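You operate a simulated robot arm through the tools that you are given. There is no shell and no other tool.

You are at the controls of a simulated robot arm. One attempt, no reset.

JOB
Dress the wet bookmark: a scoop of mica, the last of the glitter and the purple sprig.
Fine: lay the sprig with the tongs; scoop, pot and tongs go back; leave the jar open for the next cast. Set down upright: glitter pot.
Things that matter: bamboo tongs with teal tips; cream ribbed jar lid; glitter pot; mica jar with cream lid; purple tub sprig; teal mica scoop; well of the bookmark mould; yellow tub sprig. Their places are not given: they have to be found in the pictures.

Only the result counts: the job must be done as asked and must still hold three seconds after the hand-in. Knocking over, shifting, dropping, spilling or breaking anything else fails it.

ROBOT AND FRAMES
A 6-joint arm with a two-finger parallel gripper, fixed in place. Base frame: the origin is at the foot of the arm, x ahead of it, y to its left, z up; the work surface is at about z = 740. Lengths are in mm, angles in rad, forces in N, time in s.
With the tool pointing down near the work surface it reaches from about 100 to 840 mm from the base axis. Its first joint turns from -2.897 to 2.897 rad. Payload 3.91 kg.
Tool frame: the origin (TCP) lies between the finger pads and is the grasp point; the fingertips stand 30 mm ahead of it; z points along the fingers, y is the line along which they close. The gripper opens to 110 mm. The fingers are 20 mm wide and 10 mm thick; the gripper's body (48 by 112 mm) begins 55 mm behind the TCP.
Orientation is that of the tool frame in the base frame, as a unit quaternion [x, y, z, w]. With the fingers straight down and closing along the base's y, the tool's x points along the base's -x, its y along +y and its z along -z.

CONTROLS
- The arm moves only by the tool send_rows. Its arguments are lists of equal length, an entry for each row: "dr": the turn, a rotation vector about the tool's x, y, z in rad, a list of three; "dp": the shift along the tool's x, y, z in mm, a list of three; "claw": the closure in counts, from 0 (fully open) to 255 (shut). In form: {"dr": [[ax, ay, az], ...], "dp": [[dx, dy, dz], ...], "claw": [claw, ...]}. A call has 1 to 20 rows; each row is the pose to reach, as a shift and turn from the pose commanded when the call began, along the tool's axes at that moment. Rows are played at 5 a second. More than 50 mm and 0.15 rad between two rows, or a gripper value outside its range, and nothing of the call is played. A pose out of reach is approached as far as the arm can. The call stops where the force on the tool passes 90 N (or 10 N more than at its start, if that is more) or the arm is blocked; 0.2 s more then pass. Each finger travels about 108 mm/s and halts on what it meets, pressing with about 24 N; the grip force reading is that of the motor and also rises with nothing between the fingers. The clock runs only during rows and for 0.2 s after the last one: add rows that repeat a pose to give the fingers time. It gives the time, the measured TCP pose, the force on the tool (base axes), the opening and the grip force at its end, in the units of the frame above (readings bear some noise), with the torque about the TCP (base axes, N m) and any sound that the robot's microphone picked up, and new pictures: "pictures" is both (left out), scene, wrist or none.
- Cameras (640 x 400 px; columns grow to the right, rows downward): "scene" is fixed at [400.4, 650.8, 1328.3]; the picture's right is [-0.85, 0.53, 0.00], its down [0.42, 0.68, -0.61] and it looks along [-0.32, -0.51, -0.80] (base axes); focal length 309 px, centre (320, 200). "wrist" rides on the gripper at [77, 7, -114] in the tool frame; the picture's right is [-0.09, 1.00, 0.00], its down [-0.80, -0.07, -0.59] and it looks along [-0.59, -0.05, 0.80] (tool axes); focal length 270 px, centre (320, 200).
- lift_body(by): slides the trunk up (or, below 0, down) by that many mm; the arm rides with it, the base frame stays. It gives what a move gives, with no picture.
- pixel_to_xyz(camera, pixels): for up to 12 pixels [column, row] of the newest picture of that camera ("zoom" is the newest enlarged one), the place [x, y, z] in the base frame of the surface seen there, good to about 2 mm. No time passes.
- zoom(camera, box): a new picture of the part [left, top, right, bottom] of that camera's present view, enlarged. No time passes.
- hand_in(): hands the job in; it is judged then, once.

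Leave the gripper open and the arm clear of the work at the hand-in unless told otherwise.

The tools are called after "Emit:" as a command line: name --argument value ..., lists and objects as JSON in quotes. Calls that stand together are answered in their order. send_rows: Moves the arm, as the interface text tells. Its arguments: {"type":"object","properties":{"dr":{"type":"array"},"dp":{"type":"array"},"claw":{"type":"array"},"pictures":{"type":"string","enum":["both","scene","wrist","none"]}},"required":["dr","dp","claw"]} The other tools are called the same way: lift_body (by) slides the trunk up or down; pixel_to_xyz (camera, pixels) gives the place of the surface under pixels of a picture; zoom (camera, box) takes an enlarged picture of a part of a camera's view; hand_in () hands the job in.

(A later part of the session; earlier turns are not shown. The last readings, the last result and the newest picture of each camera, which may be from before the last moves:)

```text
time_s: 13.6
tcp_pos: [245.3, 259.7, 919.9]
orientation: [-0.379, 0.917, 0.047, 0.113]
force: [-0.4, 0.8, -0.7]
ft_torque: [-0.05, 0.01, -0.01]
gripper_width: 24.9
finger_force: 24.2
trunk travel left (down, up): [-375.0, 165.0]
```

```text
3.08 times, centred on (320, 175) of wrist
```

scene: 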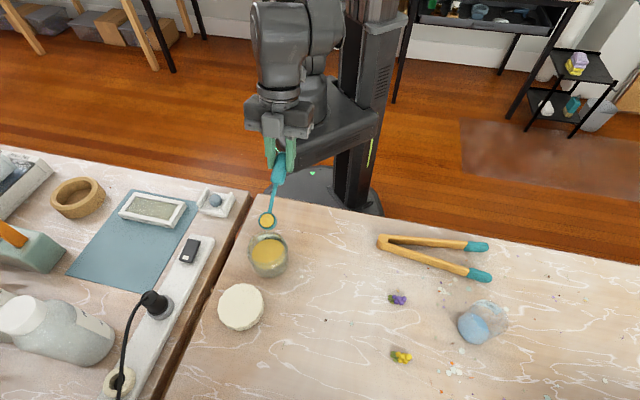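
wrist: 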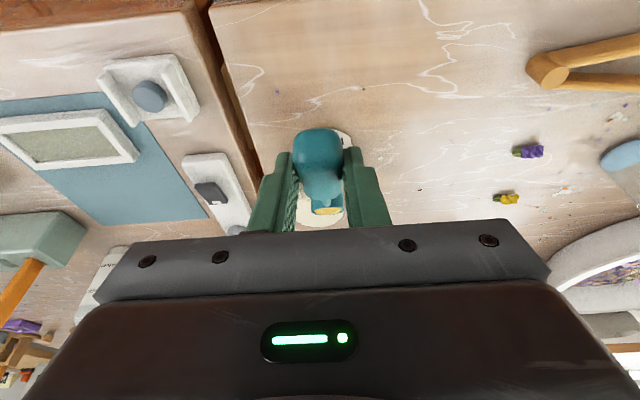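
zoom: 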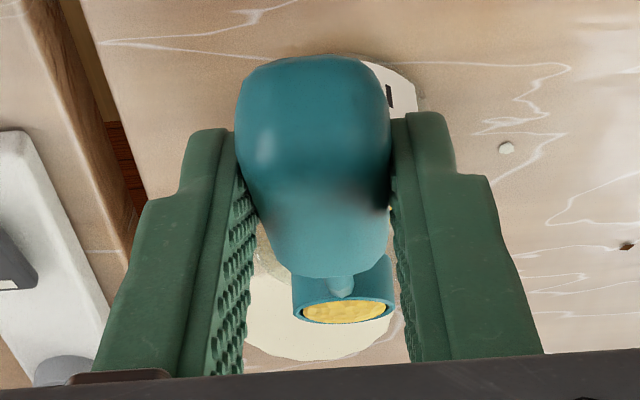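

The jar slid about 47 mm along yaw 45°; I'll grip it and set it back after the scoop is returned. Now I'll level the full scoop and raise it slightly.

Emit:
send_rows --dr '[[0, -0.1, 0], [0, -0.2, 0], [0, -0.3, 0], [0, -0.39, 0], [0, -0.4538, 0], [0, -0.4538, 0]]' --dp '[[-1.5, 0, -6], [-3, 0, -12], [-4.5, 0, -18], [-6, 0, -24], [-7.3, 0, -29.1], [-7.3, 0, -29.1]]' --claw '[255, 255, 255, 255, 255, 255]'

Emit:
zoom --camera "scene" --box '[230, 130, 330, 290]'

```text
time_s: 15.0
tcp_pos: [247.8, 264.6, 953.6]
orientation: [-0.358, 0.869, 0.133, 0.314]
force: [-0.3, -0.2, -0.6]
ft_torque: [-0.04, 0.04, -0.01]
gripper_width: 24.8
finger_force: 23.6
out of reach, approached as far as the arm can: row 5, 6
trunk travel left (down, up): [-375.0, 165.0]
```

scene: 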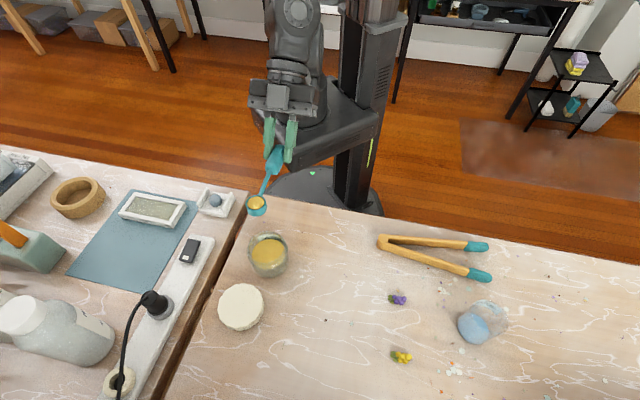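
wrist: 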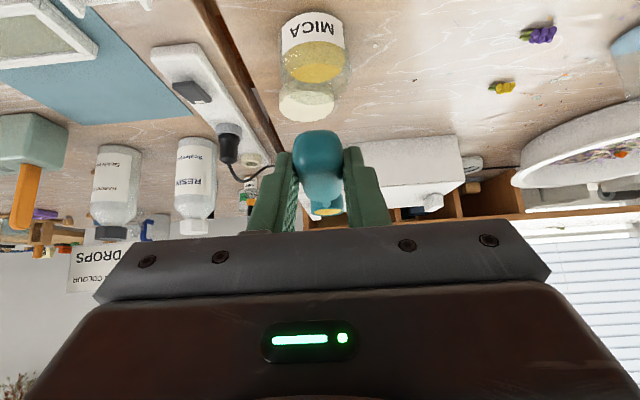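

```text
2.50 times, centred on (280, 210) of scene
```

zoom: 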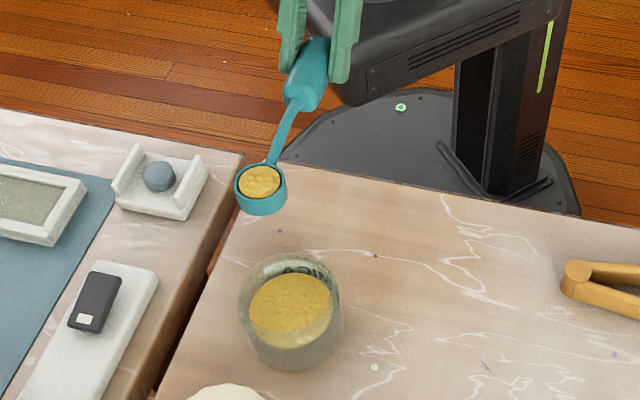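

The last rows touched a reach limit close to the base, but the scoop is level and full. I'll move outward to the mould and yaw the scoop to -20°, keeping it level and high, so the cup ends above the well centre (509,99).

Emit:
send_rows --dr '[[0.0912, 0, 0.1086], [0.1823, 0, 0.2172], [0.2735, 0, 0.3259], [0.3647, 0, 0.4345], [0.4558, 0, 0.5431], [0.547, 0, 0.6518], [0.6381, 0, 0.7604], [0.7293, 0, 0.869], [0.7293, 0, 0.869]]' --dp '[[0.4, -24, 3.5], [0.7, -48, 7.1], [1.1, -72, 10.6], [1.5, -96.1, 14.2], [1.8, -120.1, 17.7], [2.2, -144.1, 21.3], [2.5, -168.2, 24.8], [2.9, -192.2, 28.4], [2.9, -192.2, 28.4]]' --claw '[255, 255, 255, 255, 255, 255, 255, 255, 255]'

Emit:
zoom --camera "scene" --box '[80, 80, 300, 260]'

```text
time_s: 17.0
tcp_pos: [394.3, 141.9, 929.4]
orientation: [0.164, 0.925, -0.06, 0.337]
force: [0.1, 0.8, -0.6]
ft_torque: [-0.01, 0.02, -0.01]
gripper_width: 24.8
finger_force: 24.0
trunk travel left (down, up): [-375.0, 165.0]
```

scene: 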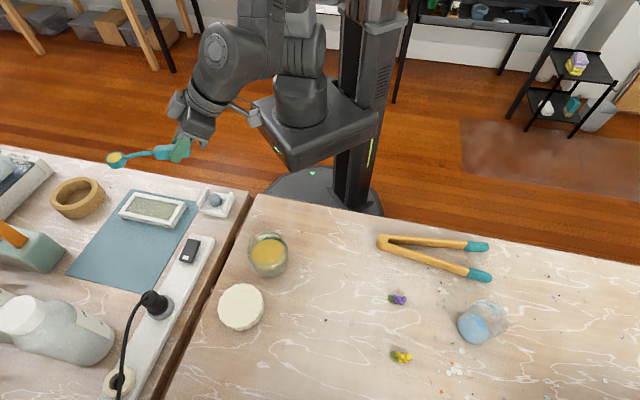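
wrist: 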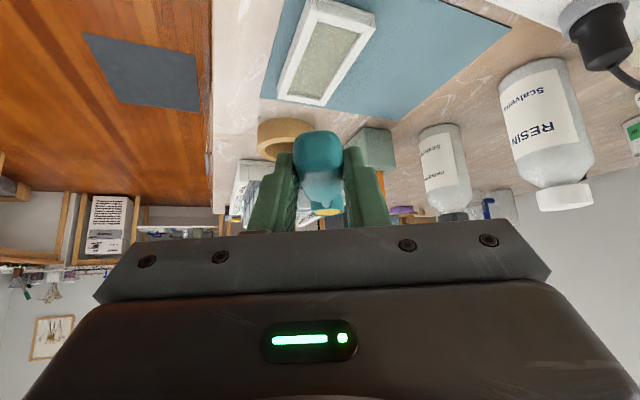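

```text
2.22 times, centred on (190, 170) of scene
```

zoom: 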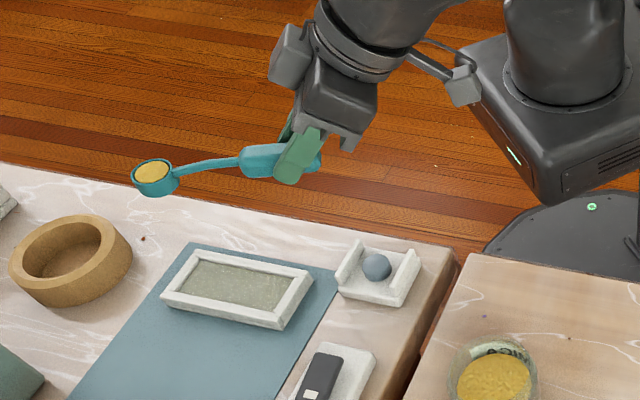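

The cup is level above the well at about (508,100). I'll lower it toward z≈830 and start a partial 30° roll of the tool (cup tilt only ≈19°), compensating so the cup stays over the well centre.

Emit:
send_rows --dr '[[0, 0, 0.1047], [0, 0, 0.2094], [0, 0, 0.3142], [0, 0, 0.4189], [0, 0, 0.5236], [0, 0, 0.5236]]' --dp '[[8.8, 8.4, 13.2], [17.6, 16.9, 26.4], [26.5, 25.3, 39.7], [35.3, 33.8, 52.9], [44.1, 42.2, 66.1], [44.1, 42.2, 66.1]]' --claw '[255, 255, 255, 255, 255, 255]'

Emit:
zoom --camera "scene" --box '[80, 110, 260, 260]'

```text
time_s: 18.4
tcp_pos: [424.4, 182.3, 869.0]
orientation: [0.398, 0.852, 0.027, 0.338]
force: [0.0, 0.2, -0.8]
ft_torque: [-0.03, 0.03, -0.04]
gripper_width: 24.7
finger_force: 24.3
out of reach, approached as far as the arm can: row 5, 6
trunk travel left (down, up): [-375.0, 165.0]
```

scene: 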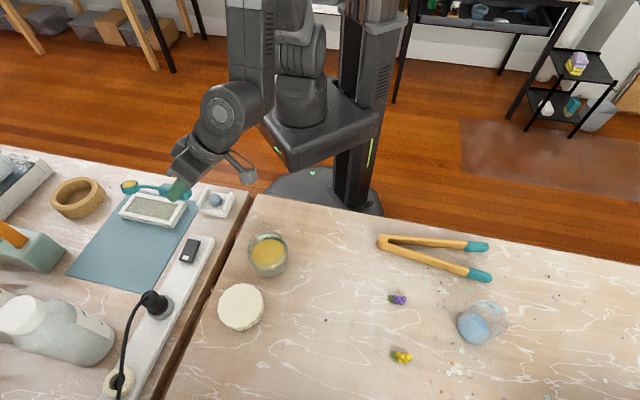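
wrist: 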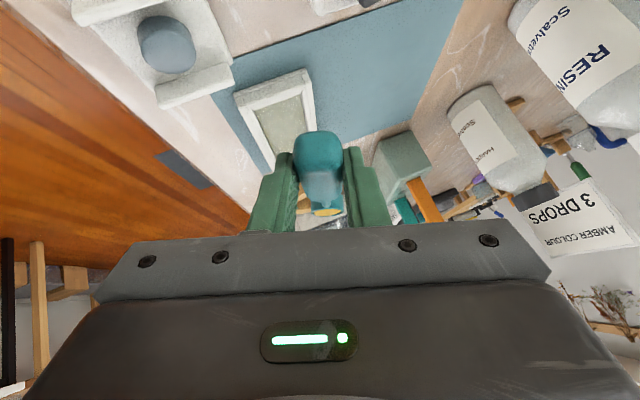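

```text
2.67 times, centred on (170, 185) of scene
```

zoom: 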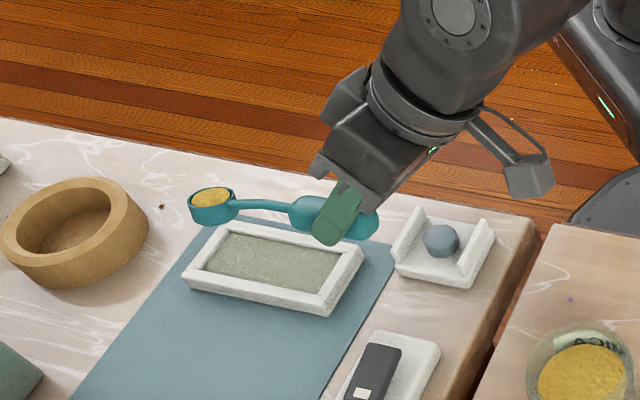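

Rows 5–6 ran out of reach: the TCP stopped at z≈869, and the cup sits at about (515,104,848), still full. The trunk height seems to be limiting the arm here. I'll check the clearance under the shoulder before sliding the trunk down.

Emit:
pixel_to_xyz --camera "scene" --pixels '[[300, 105], [285, 150], [330, 150], [370, 125], [290, 165], [300, 180], [360, 100], [350, 180], [265, 120], [220, 105], [260, 40], [310, 70]]'

Emit:
zoom --camera "scene" --box '[160, 0, 420, 220]'

```text
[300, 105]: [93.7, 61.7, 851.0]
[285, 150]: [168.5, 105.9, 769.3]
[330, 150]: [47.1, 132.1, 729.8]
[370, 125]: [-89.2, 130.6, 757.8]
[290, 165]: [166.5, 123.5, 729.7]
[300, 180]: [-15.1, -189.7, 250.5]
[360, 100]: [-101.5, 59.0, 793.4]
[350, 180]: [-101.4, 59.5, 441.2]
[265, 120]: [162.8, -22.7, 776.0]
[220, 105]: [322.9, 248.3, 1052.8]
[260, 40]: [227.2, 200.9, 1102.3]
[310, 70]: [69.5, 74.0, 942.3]
```

```text
1.82 times, centred on (290, 110) of scene
```

zoom: 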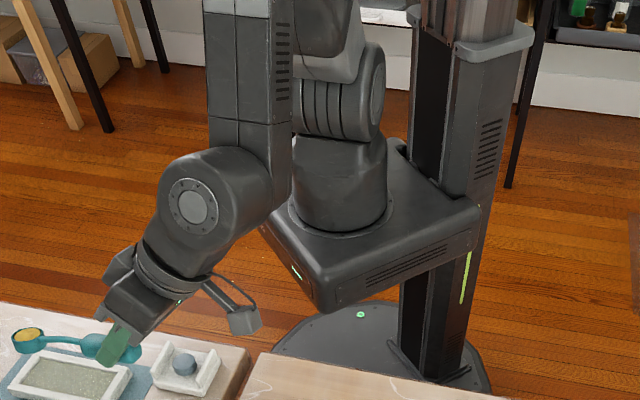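

The platform under the shoulder has over 100 mm clearance from both tables, so the trunk can go down safely. I'll first raise the scoop 140 mm with the arm, keeping its orientation, then lower the trunk 150 mm.

Emit:
send_rows --dr '[[0, 0, 0], [0, 0, 0], [0, 0, 0], [0, 0, 0], [0, 0, 0], [0, 0, 0]]' --dp '[[-15.5, 8.8, -21.5], [-31, 17.6, -43], [-46.6, 26.5, -64.6], [-62.1, 35.3, -86.1], [-77.6, 44.1, -107.7], [-77.6, 44.1, -107.7]]' --claw '[255, 255, 255, 255, 255, 255]' --pictures "none"

Emit:
lift_body --by -150

```text
time_s: 19.8
tcp_pos: [421.8, 181.7, 1010.4]
orientation: [0.397, 0.852, 0.03, 0.341]
force: [-0.3, 0.5, 0.9]
ft_torque: [-0.03, -0.01, 0.02]
gripper_width: 24.9
finger_force: 24.2
trunk travel left (down, up): [-375.0, 165.0]
```

```text
time_s: 21.6
tcp_pos: [422.9, 181.4, 859.4]
orientation: [0.397, 0.852, 0.029, 0.341]
force: [-0.2, -0.4, 0.7]
ft_torque: [0.02, 0.0, 0.0]
gripper_width: 25.2
finger_force: 23.4
trunk travel left (down, up): [-225.0, 315.0]
```

The trunk move worked: the TCP is at (423,181,859) and the cup at about (513,103,838). Before pouring I'll check the heights of the nearby plug and strip and verify where the cup really is over the well.

Emit:
zoom --camera "scene" --box '[100, 130, 240, 250]'

Emit:
pixel_to_xyz --camera "scene" --pixels '[[155, 300], [150, 294], [160, 310], [190, 245], [185, 262], [205, 240], [128, 190], [133, 186], [150, 187], [213, 198], [230, 200], [125, 320]]'

```text
3.33 times, centred on (170, 190) of scene
```

zoom: 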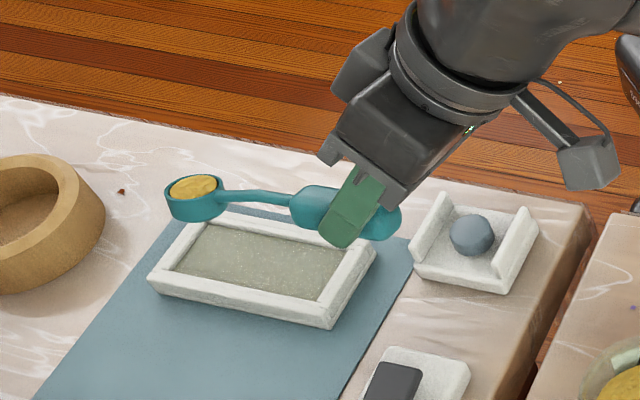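

```text
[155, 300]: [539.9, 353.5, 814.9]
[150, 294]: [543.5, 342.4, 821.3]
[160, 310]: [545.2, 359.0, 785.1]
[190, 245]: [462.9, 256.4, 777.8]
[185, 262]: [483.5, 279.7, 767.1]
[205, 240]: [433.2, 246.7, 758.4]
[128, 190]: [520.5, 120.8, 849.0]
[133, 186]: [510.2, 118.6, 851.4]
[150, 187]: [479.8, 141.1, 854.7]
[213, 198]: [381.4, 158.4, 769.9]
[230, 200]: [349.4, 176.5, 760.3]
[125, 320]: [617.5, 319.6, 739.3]
```

I'll measure the cup in the present zoomed picture.

Emit:
pixel_to_xyz --camera "zoom" --pixels '[[193, 186], [168, 190], [221, 183], [193, 176], [193, 197], [193, 210], [240, 198], [265, 262], [200, 250], [330, 260], [260, 240], [300, 290]]'

```text
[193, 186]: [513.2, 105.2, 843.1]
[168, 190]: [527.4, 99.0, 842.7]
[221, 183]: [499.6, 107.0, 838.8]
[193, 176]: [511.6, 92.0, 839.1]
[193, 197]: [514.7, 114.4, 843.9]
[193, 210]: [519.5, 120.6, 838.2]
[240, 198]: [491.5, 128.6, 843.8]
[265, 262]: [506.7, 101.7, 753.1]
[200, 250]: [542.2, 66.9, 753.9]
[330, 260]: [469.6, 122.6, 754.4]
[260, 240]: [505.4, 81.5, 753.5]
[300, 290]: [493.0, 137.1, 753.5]
```

The cup centre is at (513,103) over the well centre line. I'll start the pour: roll and pitch together to about 49° of cup tilt, lowering the cup rim to z≈790 over the well, then check.

Emit:
send_rows --dr '[[-0.0212, -0.0325, 0.1115], [-0.0461, -0.0626, 0.2229], [-0.0745, -0.0901, 0.3341], [-0.1062, -0.1148, 0.4452], [-0.1413, -0.1365, 0.5558], [-0.1794, -0.155, 0.666], [-0.1794, -0.155, 0.666]]' --dp '[[6.81, 4.96, 8.89], [12.5, 9.84, 17.46], [17.11, 14.53, 25.6], [20.7, 18.87, 33.23], [23.39, 22.8, 40.29], [25.19, 26.1, 46.76], [25.19, 26.1, 46.76]]' --claw '[255, 255, 255, 255, 255, 255, 255]'

Emit:
zoom --camera "scene" --box '[100, 130, 240, 250]'

```text
time_s: 23.1
tcp_pos: [496.2, 197.1, 912.1]
orientation: [0.621, 0.656, 0.168, 0.395]
force: [0.3, 0.4, -0.4]
ft_torque: [0.01, 0.01, -0.05]
gripper_width: 24.9
finger_force: 24.0
out of reach, approached as far as the arm can: row 4, 5, 6, 7
trunk travel left (down, up): [-225.0, 315.0]
```

scene: 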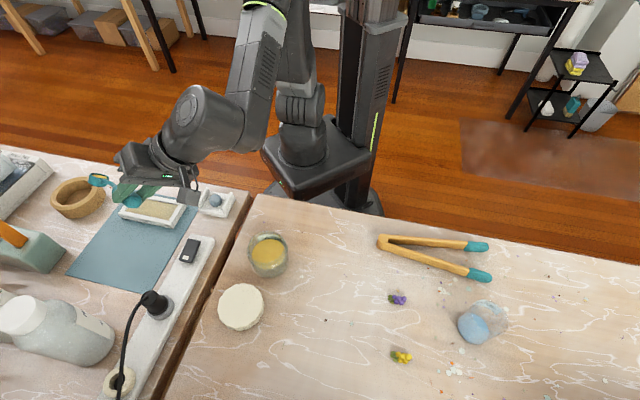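
wrist: 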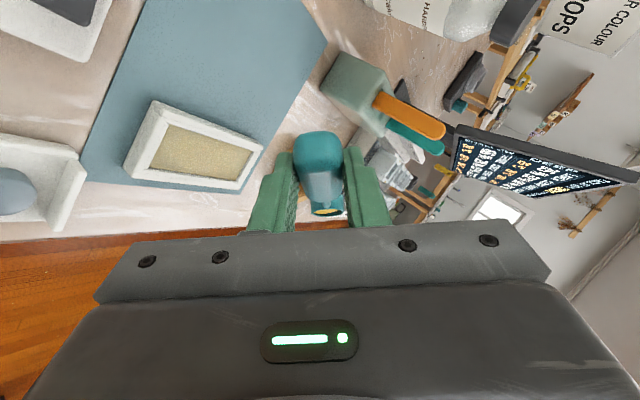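

```text
3.33 times, centred on (170, 190) of scene
```

zoom: 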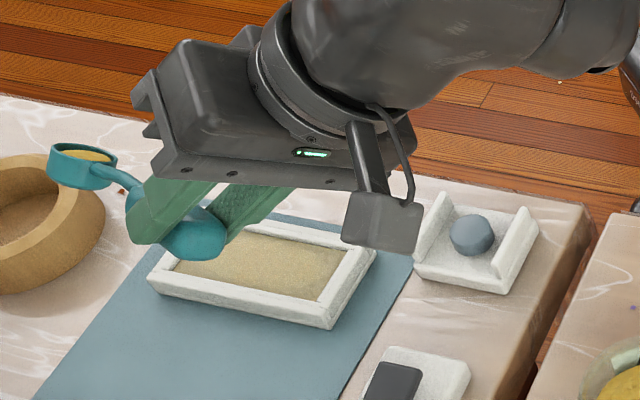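

The arm ran out of reach from row 4 and the TCP drifted to (496,197,912). The well already shows golden mica and the cup still has some left. I'll inspect for spills and see where the cup is now.

Emit:
zoom --camera "wrist" --box '[100, 80, 380, 250]'

Emit:
zoom --camera "scene" --box '[60, 160, 200, 240]'

Emit:
pixel_to_xyz --camera "scene" --pixels '[[98, 179], [90, 179], [105, 182], [130, 196], [150, 209], [165, 212], [75, 195], [100, 185]]'

```text
2.29 times, centred on (240, 165) of wrist
```

zoom: 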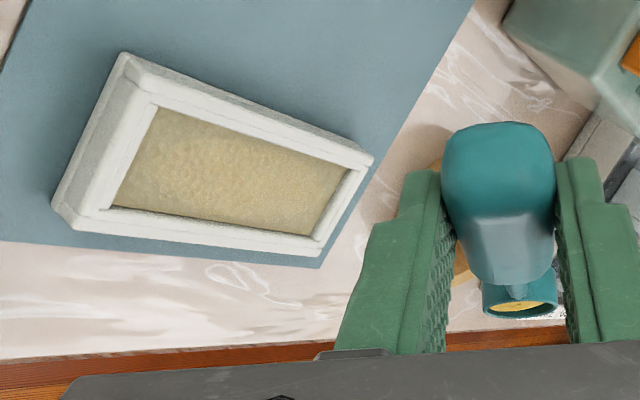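

```text
4.57 times, centred on (130, 200) of scene
```

zoom: 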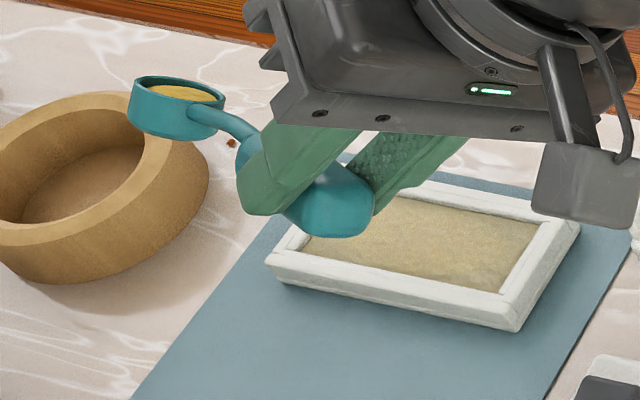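

```text
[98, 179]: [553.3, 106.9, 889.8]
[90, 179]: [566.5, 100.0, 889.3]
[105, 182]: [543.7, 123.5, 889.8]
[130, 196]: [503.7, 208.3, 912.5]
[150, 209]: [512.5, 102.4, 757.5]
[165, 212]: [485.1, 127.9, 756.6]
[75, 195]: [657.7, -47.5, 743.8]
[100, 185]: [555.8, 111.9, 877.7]
```

No gold shows on the frame or mat, and what left the cup is spread in the well. The roll direction ran into a wrist limit (cup now at about (553,94,883), tilted 47°). I'll roll back to level over the well, then pour by rolling the opposite way, which also aims the pour along the well's long axis.

Emit:
send_rows --dr '[[0.011, 0.0167, -0.1161], [0.0219, 0.0333, -0.2322], [0.0329, 0.05, -0.3482], [0.0439, 0.0666, -0.4643], [0.0549, 0.0833, -0.5804], [0.0658, 0.0999, -0.6965], [0.0768, 0.1166, -0.8126], [0.0878, 0.1332, -0.9286], [0.0987, 0.1499, -1.0447], [0.1097, 0.1665, -1.1608], [0.1097, 0.1665, -1.1608]]' --dp '[[-4.7, -11.3, -2.7], [-9.4, -22.6, -5.3], [-14.1, -34, -8], [-18.8, -45.3, -10.7], [-23.5, -56.6, -13.4], [-28.1, -67.9, -16], [-32.8, -79.2, -18.7], [-37.5, -90.6, -21.4], [-42.2, -101.9, -24], [-46.9, -113.2, -26.7], [-46.9, -113.2, -26.7]]' --claw '[255, 255, 255, 255, 255, 255, 255, 255, 255, 255, 255]'

Emit:
zoom --camera "scene" --box '[80, 130, 240, 250]'

```text
time_s: 25.6
tcp_pos: [394.8, 143.7, 863.3]
orientation: [0.163, 0.925, -0.062, 0.336]
force: [-0.2, 0.2, -0.5]
ft_torque: [0.0, 0.0, -0.04]
gripper_width: 24.8
finger_force: 24.2
trunk travel left (down, up): [-225.0, 315.0]
```

scene: 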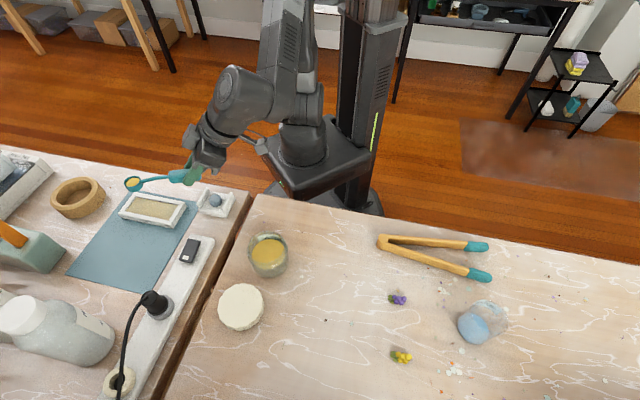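
wrist: 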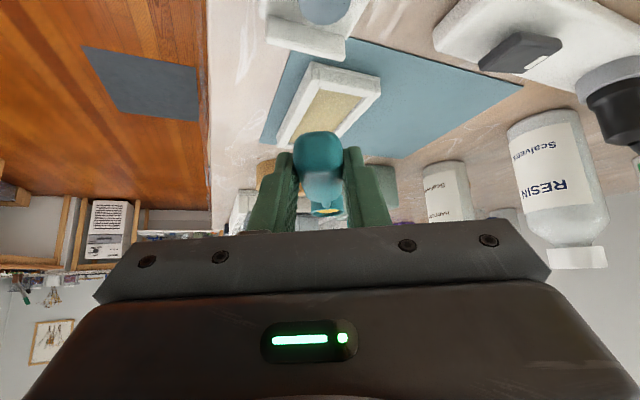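

```text
3.33 times, centred on (160, 190) of scene
```

zoom: 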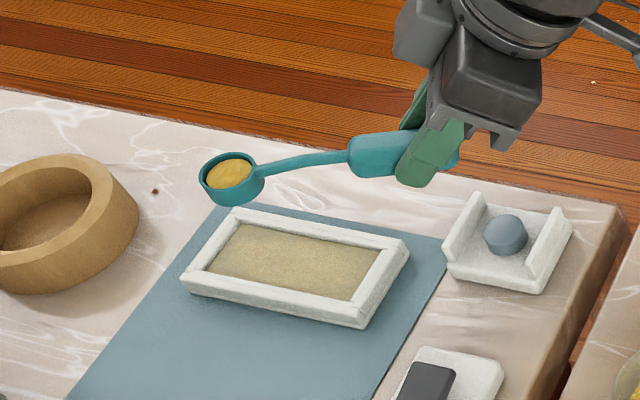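

The scoop is level again over the well, still partly full. I'll try the opposite roll in a small step (cup tilt ≈27°) to test reach.

Emit:
send_rows --dr '[[0.011, -0.0337, -0.1262], [0.0221, -0.0675, -0.2524], [0.0331, -0.1012, -0.3787], [0.0442, -0.135, -0.5049], [0.0552, -0.1687, -0.6311], [0.0552, -0.1687, -0.6311]]' --dp '[[2.3, -10.9, 6.8], [4.6, -21.8, 13.7], [6.9, -32.6, 20.5], [9.2, -43.5, 27.4], [11.5, -54.4, 34.2], [11.5, -54.4, 34.2]]' --claw '[255, 255, 255, 255, 255, 255]'

Emit:
zoom --camera "scene" --box '[80, 130, 240, 250]'

```text
time_s: 26.9
tcp_pos: [385.7, 87.9, 830.1]
orientation: [-0.128, 0.897, -0.203, 0.371]
force: [-0.4, -0.2, -0.5]
ft_torque: [-0.02, 0.02, -0.01]
gripper_width: 24.9
finger_force: 24.3
trunk travel left (down, up): [-225.0, 315.0]
```

scene: 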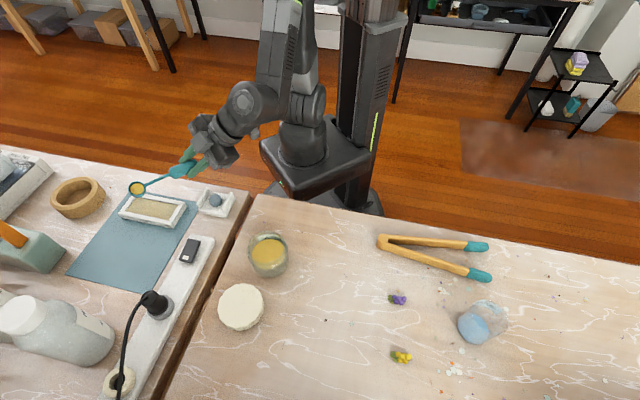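
wrist: 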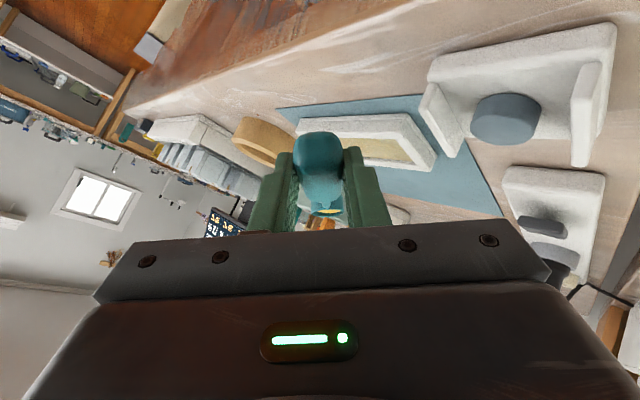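

```text
3.33 times, centred on (160, 190) of scene
```

zoom: 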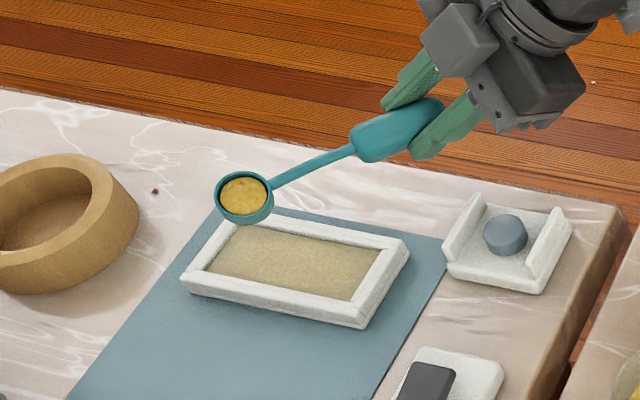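

Reached as commanded this time, with the cup at (507,97,826). I'll continue this roll to about 57° of cup tilt while lowering the cup to z≈795 over the well.

Emit:
send_rows --dr '[[0.0184, -0.0225, -0.1054], [0.0392, -0.0431, -0.2108], [0.0623, -0.0616, -0.3161], [0.0876, -0.0779, -0.4213], [0.1149, -0.0919, -0.5263], [0.1443, -0.1034, -0.6311], [0.1443, -0.1034, -0.6311]]' --dp '[[4.35, -5.11, 5.52], [7.75, -10.17, 10.73], [10.23, -15.03, 15.61], [11.76, -19.62, 20.08], [12.48, -23.83, 24.11], [12.42, -27.52, 27.71], [12.42, -27.52, 27.71]]' --claw '[255, 255, 255, 255, 255, 255, 255]'

Emit:
zoom --camera "scene" --box '[80, 130, 240, 250]'

```text
time_s: 28.6
tcp_pos: [400.3, 51.4, 818.5]
orientation: [-0.384, 0.776, -0.364, 0.343]
force: [-0.4, -0.1, -0.9]
ft_torque: [-0.01, 0.01, 0.03]
gripper_width: 24.9
finger_force: 24.4
trunk travel left (down, up): [-225.0, 315.0]
```

scene: 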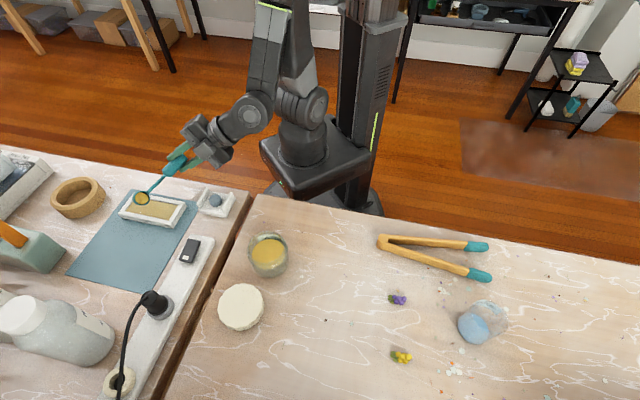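
wrist: 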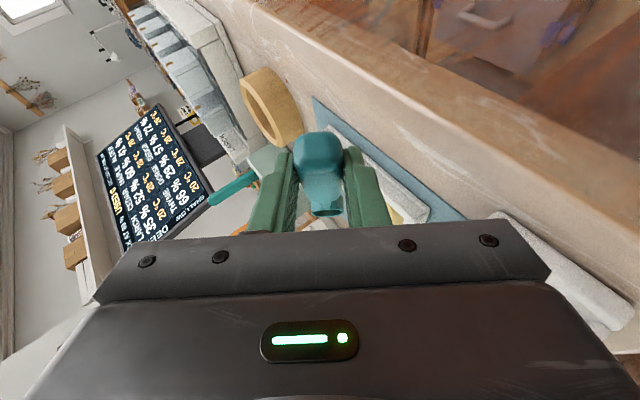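

```text
3.33 times, centred on (160, 190) of scene
```

zoom: 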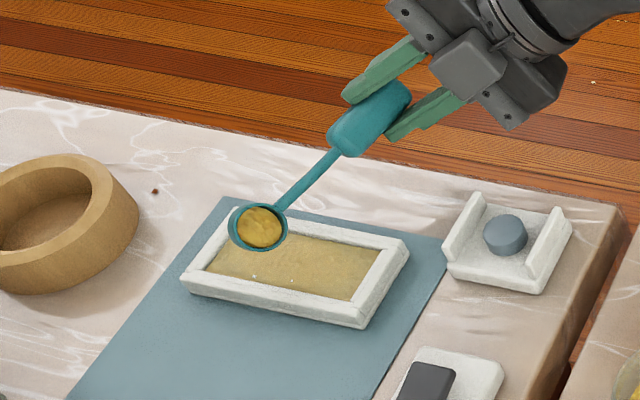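

It works: the TCP is on target and the well is getting more golden with a clean frame. I'll continue the roll to full inversion (≈113° tilt), holding the cup over the well centre.

Emit:
send_rows --dr '[[0.0286, -0.0058, -0.1054], [0.0571, -0.0116, -0.2108], [0.0869, -0.0114, -0.3161], [0.1167, -0.0111, -0.4213], [0.1471, -0.0046, -0.5262], [0.1775, 0.0019, -0.6311], [0.2078, 0.0149, -0.7354], [0.2381, 0.0278, -0.8397], [0.2677, 0.0474, -0.9433], [0.2973, 0.067, -1.0468], [0.3254, 0.0935, -1.1493], [0.3535, 0.12, -1.2518], [0.3535, 0.12, -1.2518], [0.3535, 0.12, -1.2518]]' --dp '[[-0.1, -6.5, 0.4], [-0.33, -12.79, 0.61], [-2.1, -18.9, 0.2], [-4.3, -24.73, -0.54], [-7.8, -30, -1.9], [-11.6, -34.91, -3.37], [-16.5, -38.9, -5.4], [-21.82, -42.54, -7.6], [-28, -45, -10.1], [-34.38, -46.99, -12.77], [-41.5, -47.6, -15.5], [-48.66, -47.79, -18.32], [-48.66, -47.79, -18.32], [-48.66, -47.79, -18.32]]' --claw '[255, 255, 255, 255, 255, 255, 255, 255, 255, 255, 255, 255, 255, 255]'

Emit:
zoom --camera "scene" --box '[80, 130, 240, 250]'

```text
time_s: 31.6
tcp_pos: [426.0, 78.4, 878.7]
orientation: [0.679, -0.354, 0.638, -0.079]
force: [-0.1, 0.5, 0.4]
ft_torque: [0.01, 0.0, -0.02]
gripper_width: 25.1
finger_force: 23.7
trunk travel left (down, up): [-225.0, 315.0]
```

scene: 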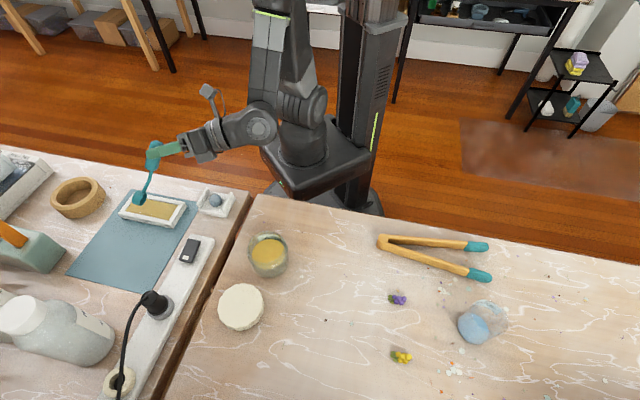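
wrist: 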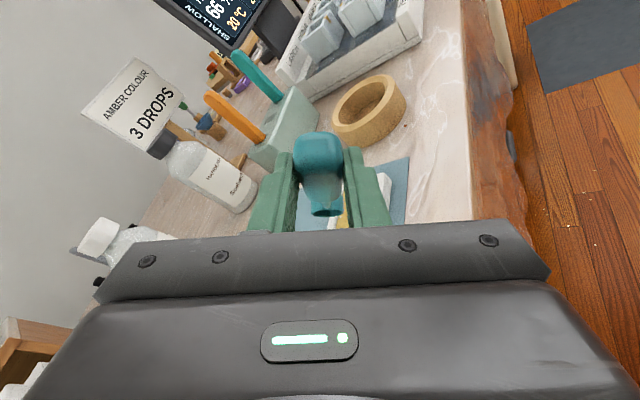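

```text
3.33 times, centred on (160, 190) of scene
```

zoom: 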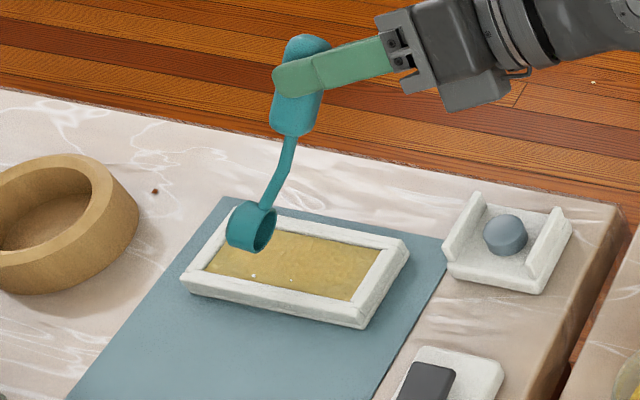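

Full inversion reached. The cup looks empty, and the well is evenly golden with a clean frame. I'll take a close look.

Emit:
zoom --camera "scene" --box '[115, 170, 195, 235]'

Emit:
zoom --camera "wrist" --box '[270, 120, 420, 235]'

```text
6.15 times, centred on (155, 202) of scene
```

zoom: 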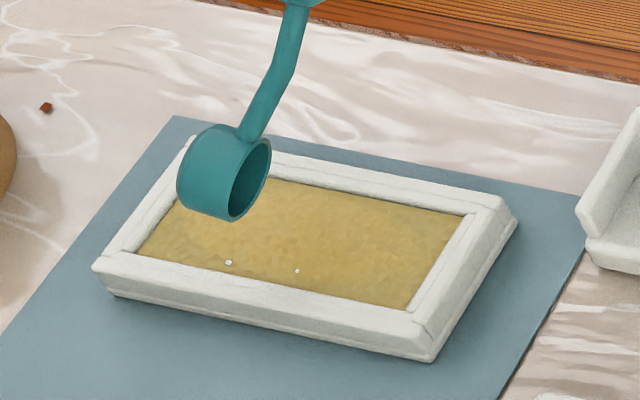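

```text
3.48 times, centred on (345, 178) of wrist
```

zoom: 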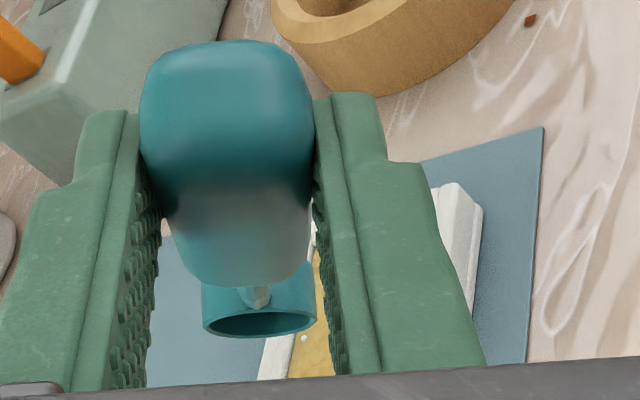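

The cup is empty. I'll lift straight up 71 mm and roll the tool back to the level scoop attitude.

Emit:
send_rows --dr '[[0, 0, 0], [0, 0, 0], [-0.0485, 0.0153, 0.1333], [-0.0971, 0.0306, 0.2667], [-0.1456, 0.0459, 0.4], [-0.1941, 0.0612, 0.5333], [-0.2426, 0.0765, 0.6666], [-0.2912, 0.0918, 0.8], [-0.3397, 0.1071, 0.9333], [-0.3882, 0.1224, 1.0666], [-0.4367, 0.1377, 1.2], [-0.4853, 0.1529, 1.3333], [-0.5338, 0.1682, 1.4666], [-0.5823, 0.1835, 1.5999], [-0.6309, 0.1988, 1.7333], [-0.6794, 0.2141, 1.8666], [-0.7279, 0.2294, 1.9999], [-0.7764, 0.2447, 2.1332], [-0.825, 0.26, 2.2666], [-0.8735, 0.2753, 2.3999]]' --dp '[[28.6, -20, -6.2], [57.3, -40.1, -12.3], [55.4, -42, -15], [53.4, -44, -17.7], [51.5, -45.9, -20.5], [49.5, -47.9, -23.2], [47.6, -49.8, -25.9], [45.7, -51.7, -28.6], [43.7, -53.7, -31.3], [41.8, -55.6, -34], [39.9, -57.5, -36.8], [37.9, -59.5, -39.5], [36, -61.4, -42.2], [34, -63.4, -44.9], [32.1, -65.3, -47.6], [30.2, -67.2, -50.3], [28.2, -69.2, -53.1], [26.3, -71.1, -55.8], [24.3, -73.1, -58.5], [22.4, -75, -61.2]]' --claw '[255, 255, 255, 255, 255, 255, 255, 255, 255, 255, 255, 255, 255, 255, 255, 255, 255, 255, 255, 255]'

```text
time_s: 35.8
tcp_pos: [395.6, 141.5, 949.8]
orientation: [0.164, 0.925, -0.061, 0.336]
force: [0.5, 0.6, -0.4]
ft_torque: [0.01, 0.0, 0.03]
gripper_width: 24.8
finger_force: 24.5
trunk travel left (down, up): [-225.0, 315.0]
```

scene: 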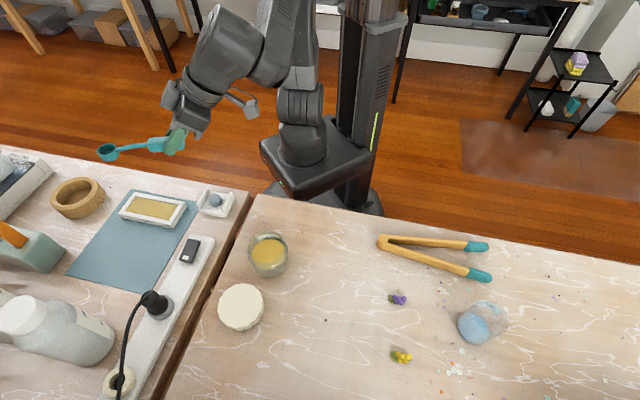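
wrist: 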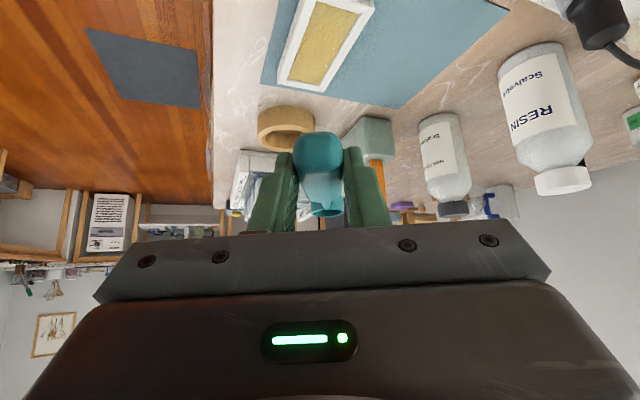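

The scoop is level and empty. I'll carry it back above its original spot, yawing to 45°.

Emit:
send_rows --dr '[[-0.0729, 0, -0.0869], [-0.1459, 0, -0.1738], [-0.2188, 0, -0.2607], [-0.2917, 0, -0.3476], [-0.3647, 0, -0.4345], [-0.4376, 0, -0.5214], [-0.5105, 0, -0.6083], [-0.5834, 0, -0.6952], [-0.6564, 0, -0.7821], [-0.7293, 0, -0.869], [-0.7293, 0, -0.869]]' --dp '[[20.8, 23.9, -10.9], [41.5, 47.8, -21.8], [62.3, 71.8, -32.8], [83, 95.7, -43.7], [103.8, 119.6, -54.6], [124.6, 143.5, -65.5], [145.3, 167.4, -76.4], [166.1, 191.4, -87.4], [186.8, 215.3, -98.3], [207.6, 239.2, -109.2], [207.6, 239.2, -109.2]]' --claw '[255, 255, 255, 255, 255, 255, 255, 255, 255, 255, 255]'

```text
time_s: 38.1
tcp_pos: [263.7, 446.6, 896.1]
orientation: [-0.359, 0.869, 0.129, 0.314]
force: [0.9, 0.1, -0.8]
ft_torque: [0.01, 0.01, 0.02]
gripper_width: 24.8
finger_force: 23.8
trunk travel left (down, up): [-225.0, 315.0]
```

scene: 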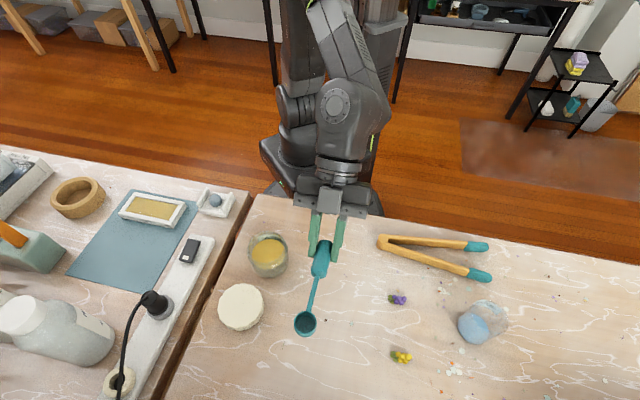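
wrist: 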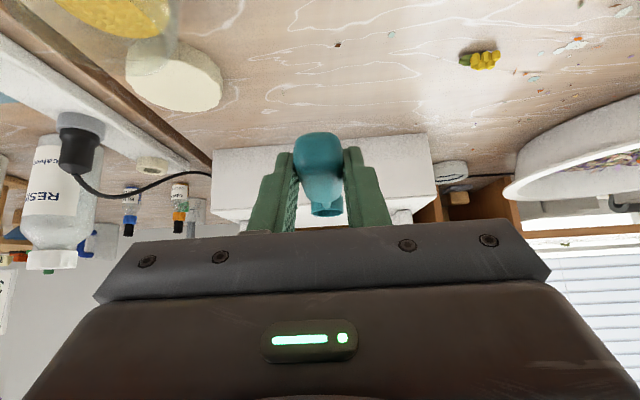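

The TCP is about 2 mm off horizontally from the original spot. I'll correct that while lowering to about 10 mm above the set-down height.

Emit:
send_rows --dr '[[0, 0, 0], [0, 0, 0], [0, 0, 0], [0, 0, 0], [0, 0, 0], [0, 0, 0]]' --dp '[[17, -0.2, 19.4], [34, -0.2, 38.7], [51, -0.2, 58], [68, -0.2, 77.4], [75.9, -0.2, 86.4], [75.9, -0.2, 86.4]]' --claw '[255, 255, 255, 255, 255, 255]'

Emit:
zoom --camera "scene" --box '[240, 205, 370, 360]'

```text
time_s: 39.5
tcp_pos: [261.2, 442.2, 782.1]
orientation: [-0.358, 0.87, 0.129, 0.314]
force: [1.0, -0.2, 0.2]
ft_torque: [-0.01, 0.01, 0.03]
gripper_width: 25.2
finger_force: 23.7
trunk travel left (down, up): [-225.0, 315.0]
```

scene: 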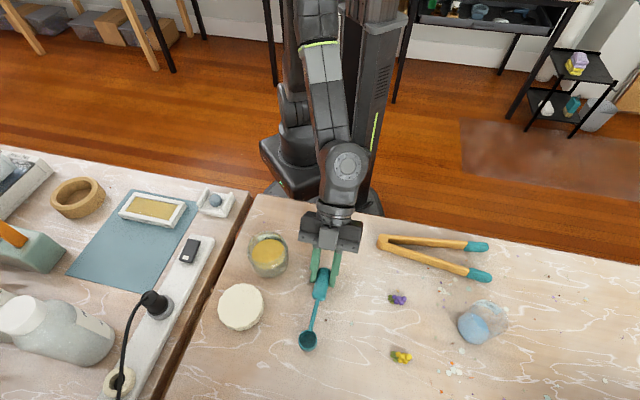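
wrist: 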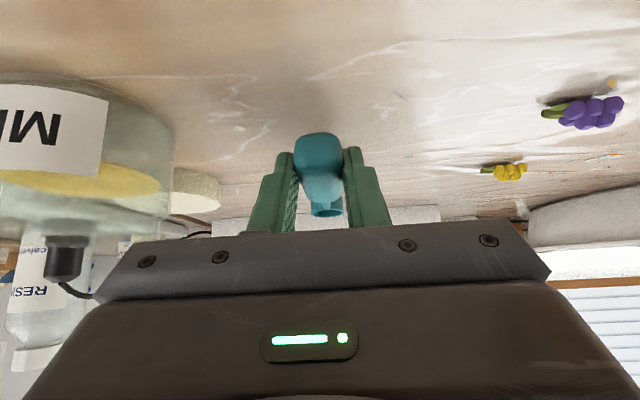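

```text
2.58 times, centred on (305, 282) of scene
```

zoom: 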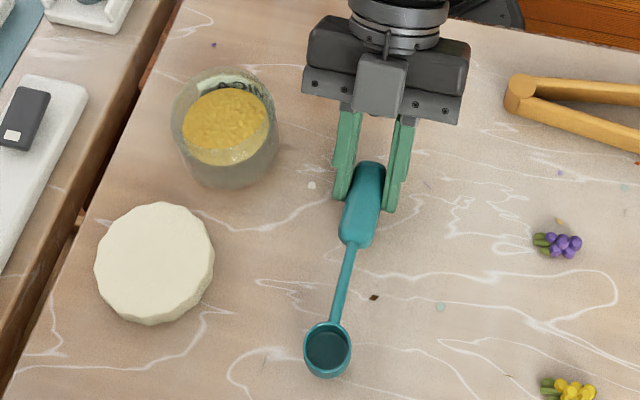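

About 11 mm above the table now. Final lowering with a small trim to the recorded grasp pose.

Emit:
send_rows --dr '[[0, 0, 0], [0, 0, 0], [0, 0, 0], [0, 0, 0]]' --dp '[[2, 0.4, 3.6], [4, 0.8, 7], [5.3, 0.85, 9.4], [5.3, 0.85, 9.4]]' --claw '[255, 255, 255, 255]'

Emit:
zoom --camera "scene" --box '[290, 255, 346, 360]'

```text
time_s: 40.5
tcp_pos: [263.1, 444.9, 772.2]
orientation: [-0.358, 0.87, 0.128, 0.314]
force: [0.4, -0.2, -0.2]
ft_torque: [-0.01, 0.0, 0.0]
gripper_width: 24.8
finger_force: 23.9
trunk travel left (down, up): [-225.0, 315.0]
```

scene: 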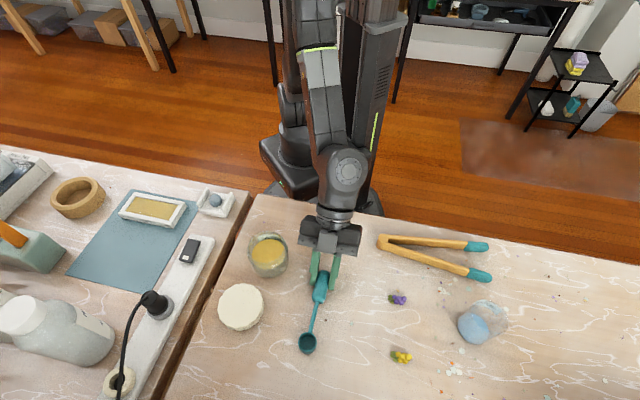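
wrist: 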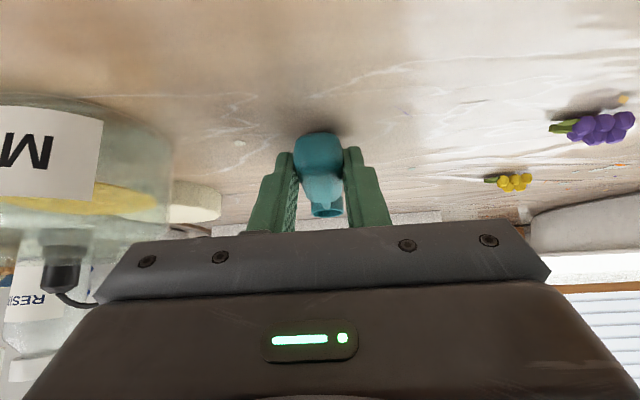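

```text
3.81 times, centred on (318, 308) of scene
```

zoom: 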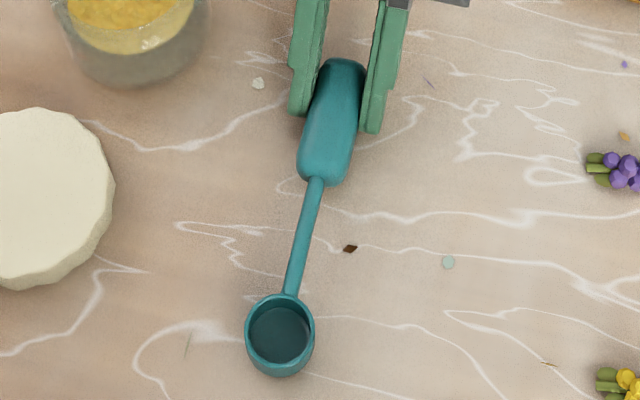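

Compared with the first picture, the scoop is off by a few mm (cup at zoom (280,333) versus (290,322) originally). I'll measure it before releasing.

Emit:
pixel_to_xyz --camera "scene" --pixels '[[307.5, 343], [300, 342], [316, 342], [308, 334], [308, 352], [313, 318], [317, 303], [320, 288], [325, 272], [311, 328]]'

Emit:
pixel_to_xyz --camera "wrist" --pixels '[[320, 140], [320, 165], [327, 205], [313, 208], [340, 208], [327, 215], [320, 150]]'

```text
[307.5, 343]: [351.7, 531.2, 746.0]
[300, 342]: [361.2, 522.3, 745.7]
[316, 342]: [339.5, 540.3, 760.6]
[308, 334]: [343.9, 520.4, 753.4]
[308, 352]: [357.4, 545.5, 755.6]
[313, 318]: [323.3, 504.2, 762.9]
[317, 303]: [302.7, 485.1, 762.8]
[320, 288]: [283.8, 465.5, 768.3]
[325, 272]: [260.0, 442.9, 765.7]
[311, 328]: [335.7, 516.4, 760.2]
```

```text
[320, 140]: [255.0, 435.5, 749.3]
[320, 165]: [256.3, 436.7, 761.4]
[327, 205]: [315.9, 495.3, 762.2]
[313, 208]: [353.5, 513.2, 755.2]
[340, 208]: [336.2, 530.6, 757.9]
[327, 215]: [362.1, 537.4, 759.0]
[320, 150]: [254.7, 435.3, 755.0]
```

The scoop is about 2–3 mm above the table and 5–6 mm off in +x. I'll shift it back by (-5.5,0,-2) and re-measure.

Emit:
send_rows --dr '[[0, 0, 0], [0, 0, 0], [0, 0, 0]]' --dp '[[2, 2, -0.5], [4.1, 3.9, -1.2], [4.1, 3.9, -1.2]]' --claw '[255, 255, 255]'

Emit:
pixel_to_xyz --camera "scene" --pixels '[[310, 342], [302, 341], [318, 341], [310, 333], [310, 350], [316, 315], [313, 328], [322, 285], [326, 270], [328, 280]]'

Emit:
zoom --camera "scene" --box '[290, 255, 346, 360]'

```text
time_s: 41.4
tcp_pos: [257.3, 442.8, 771.1]
orientation: [-0.358, 0.87, 0.129, 0.314]
force: [-0.7, -0.6, -0.6]
ft_torque: [-0.04, 0.01, 0.0]
gripper_width: 25.0
finger_force: 24.0
trunk travel left (down, up): [-225.0, 315.0]
```

scene: 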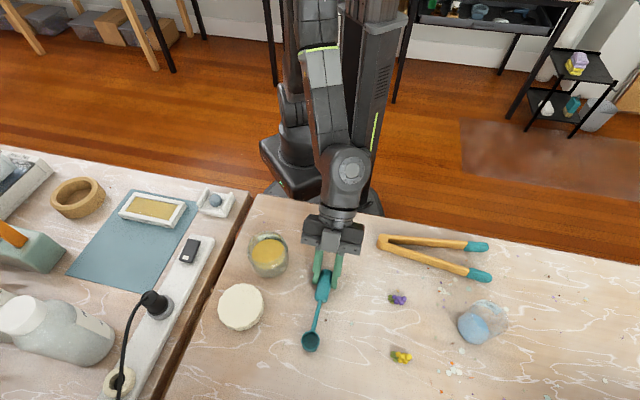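
wrist: 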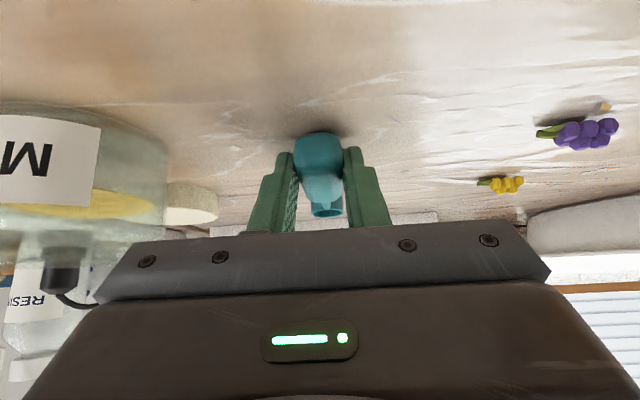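

```text
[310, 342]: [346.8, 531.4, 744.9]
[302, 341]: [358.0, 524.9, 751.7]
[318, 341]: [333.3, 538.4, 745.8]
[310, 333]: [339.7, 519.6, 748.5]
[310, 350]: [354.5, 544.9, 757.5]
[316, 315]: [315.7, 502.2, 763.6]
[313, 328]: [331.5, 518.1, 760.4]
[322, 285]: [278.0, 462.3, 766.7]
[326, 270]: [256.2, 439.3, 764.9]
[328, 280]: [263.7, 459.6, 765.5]
```

```text
3.81 times, centred on (318, 308) of scene
```

zoom: 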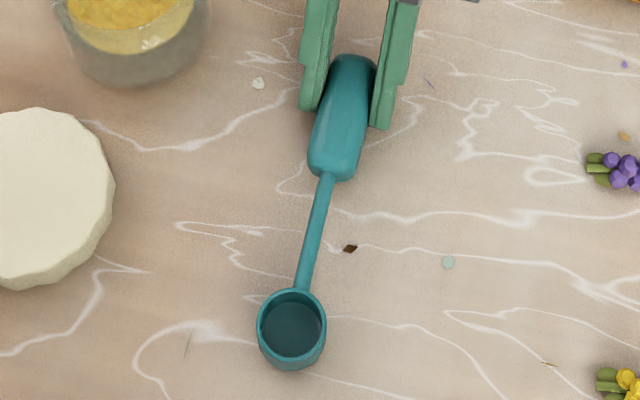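

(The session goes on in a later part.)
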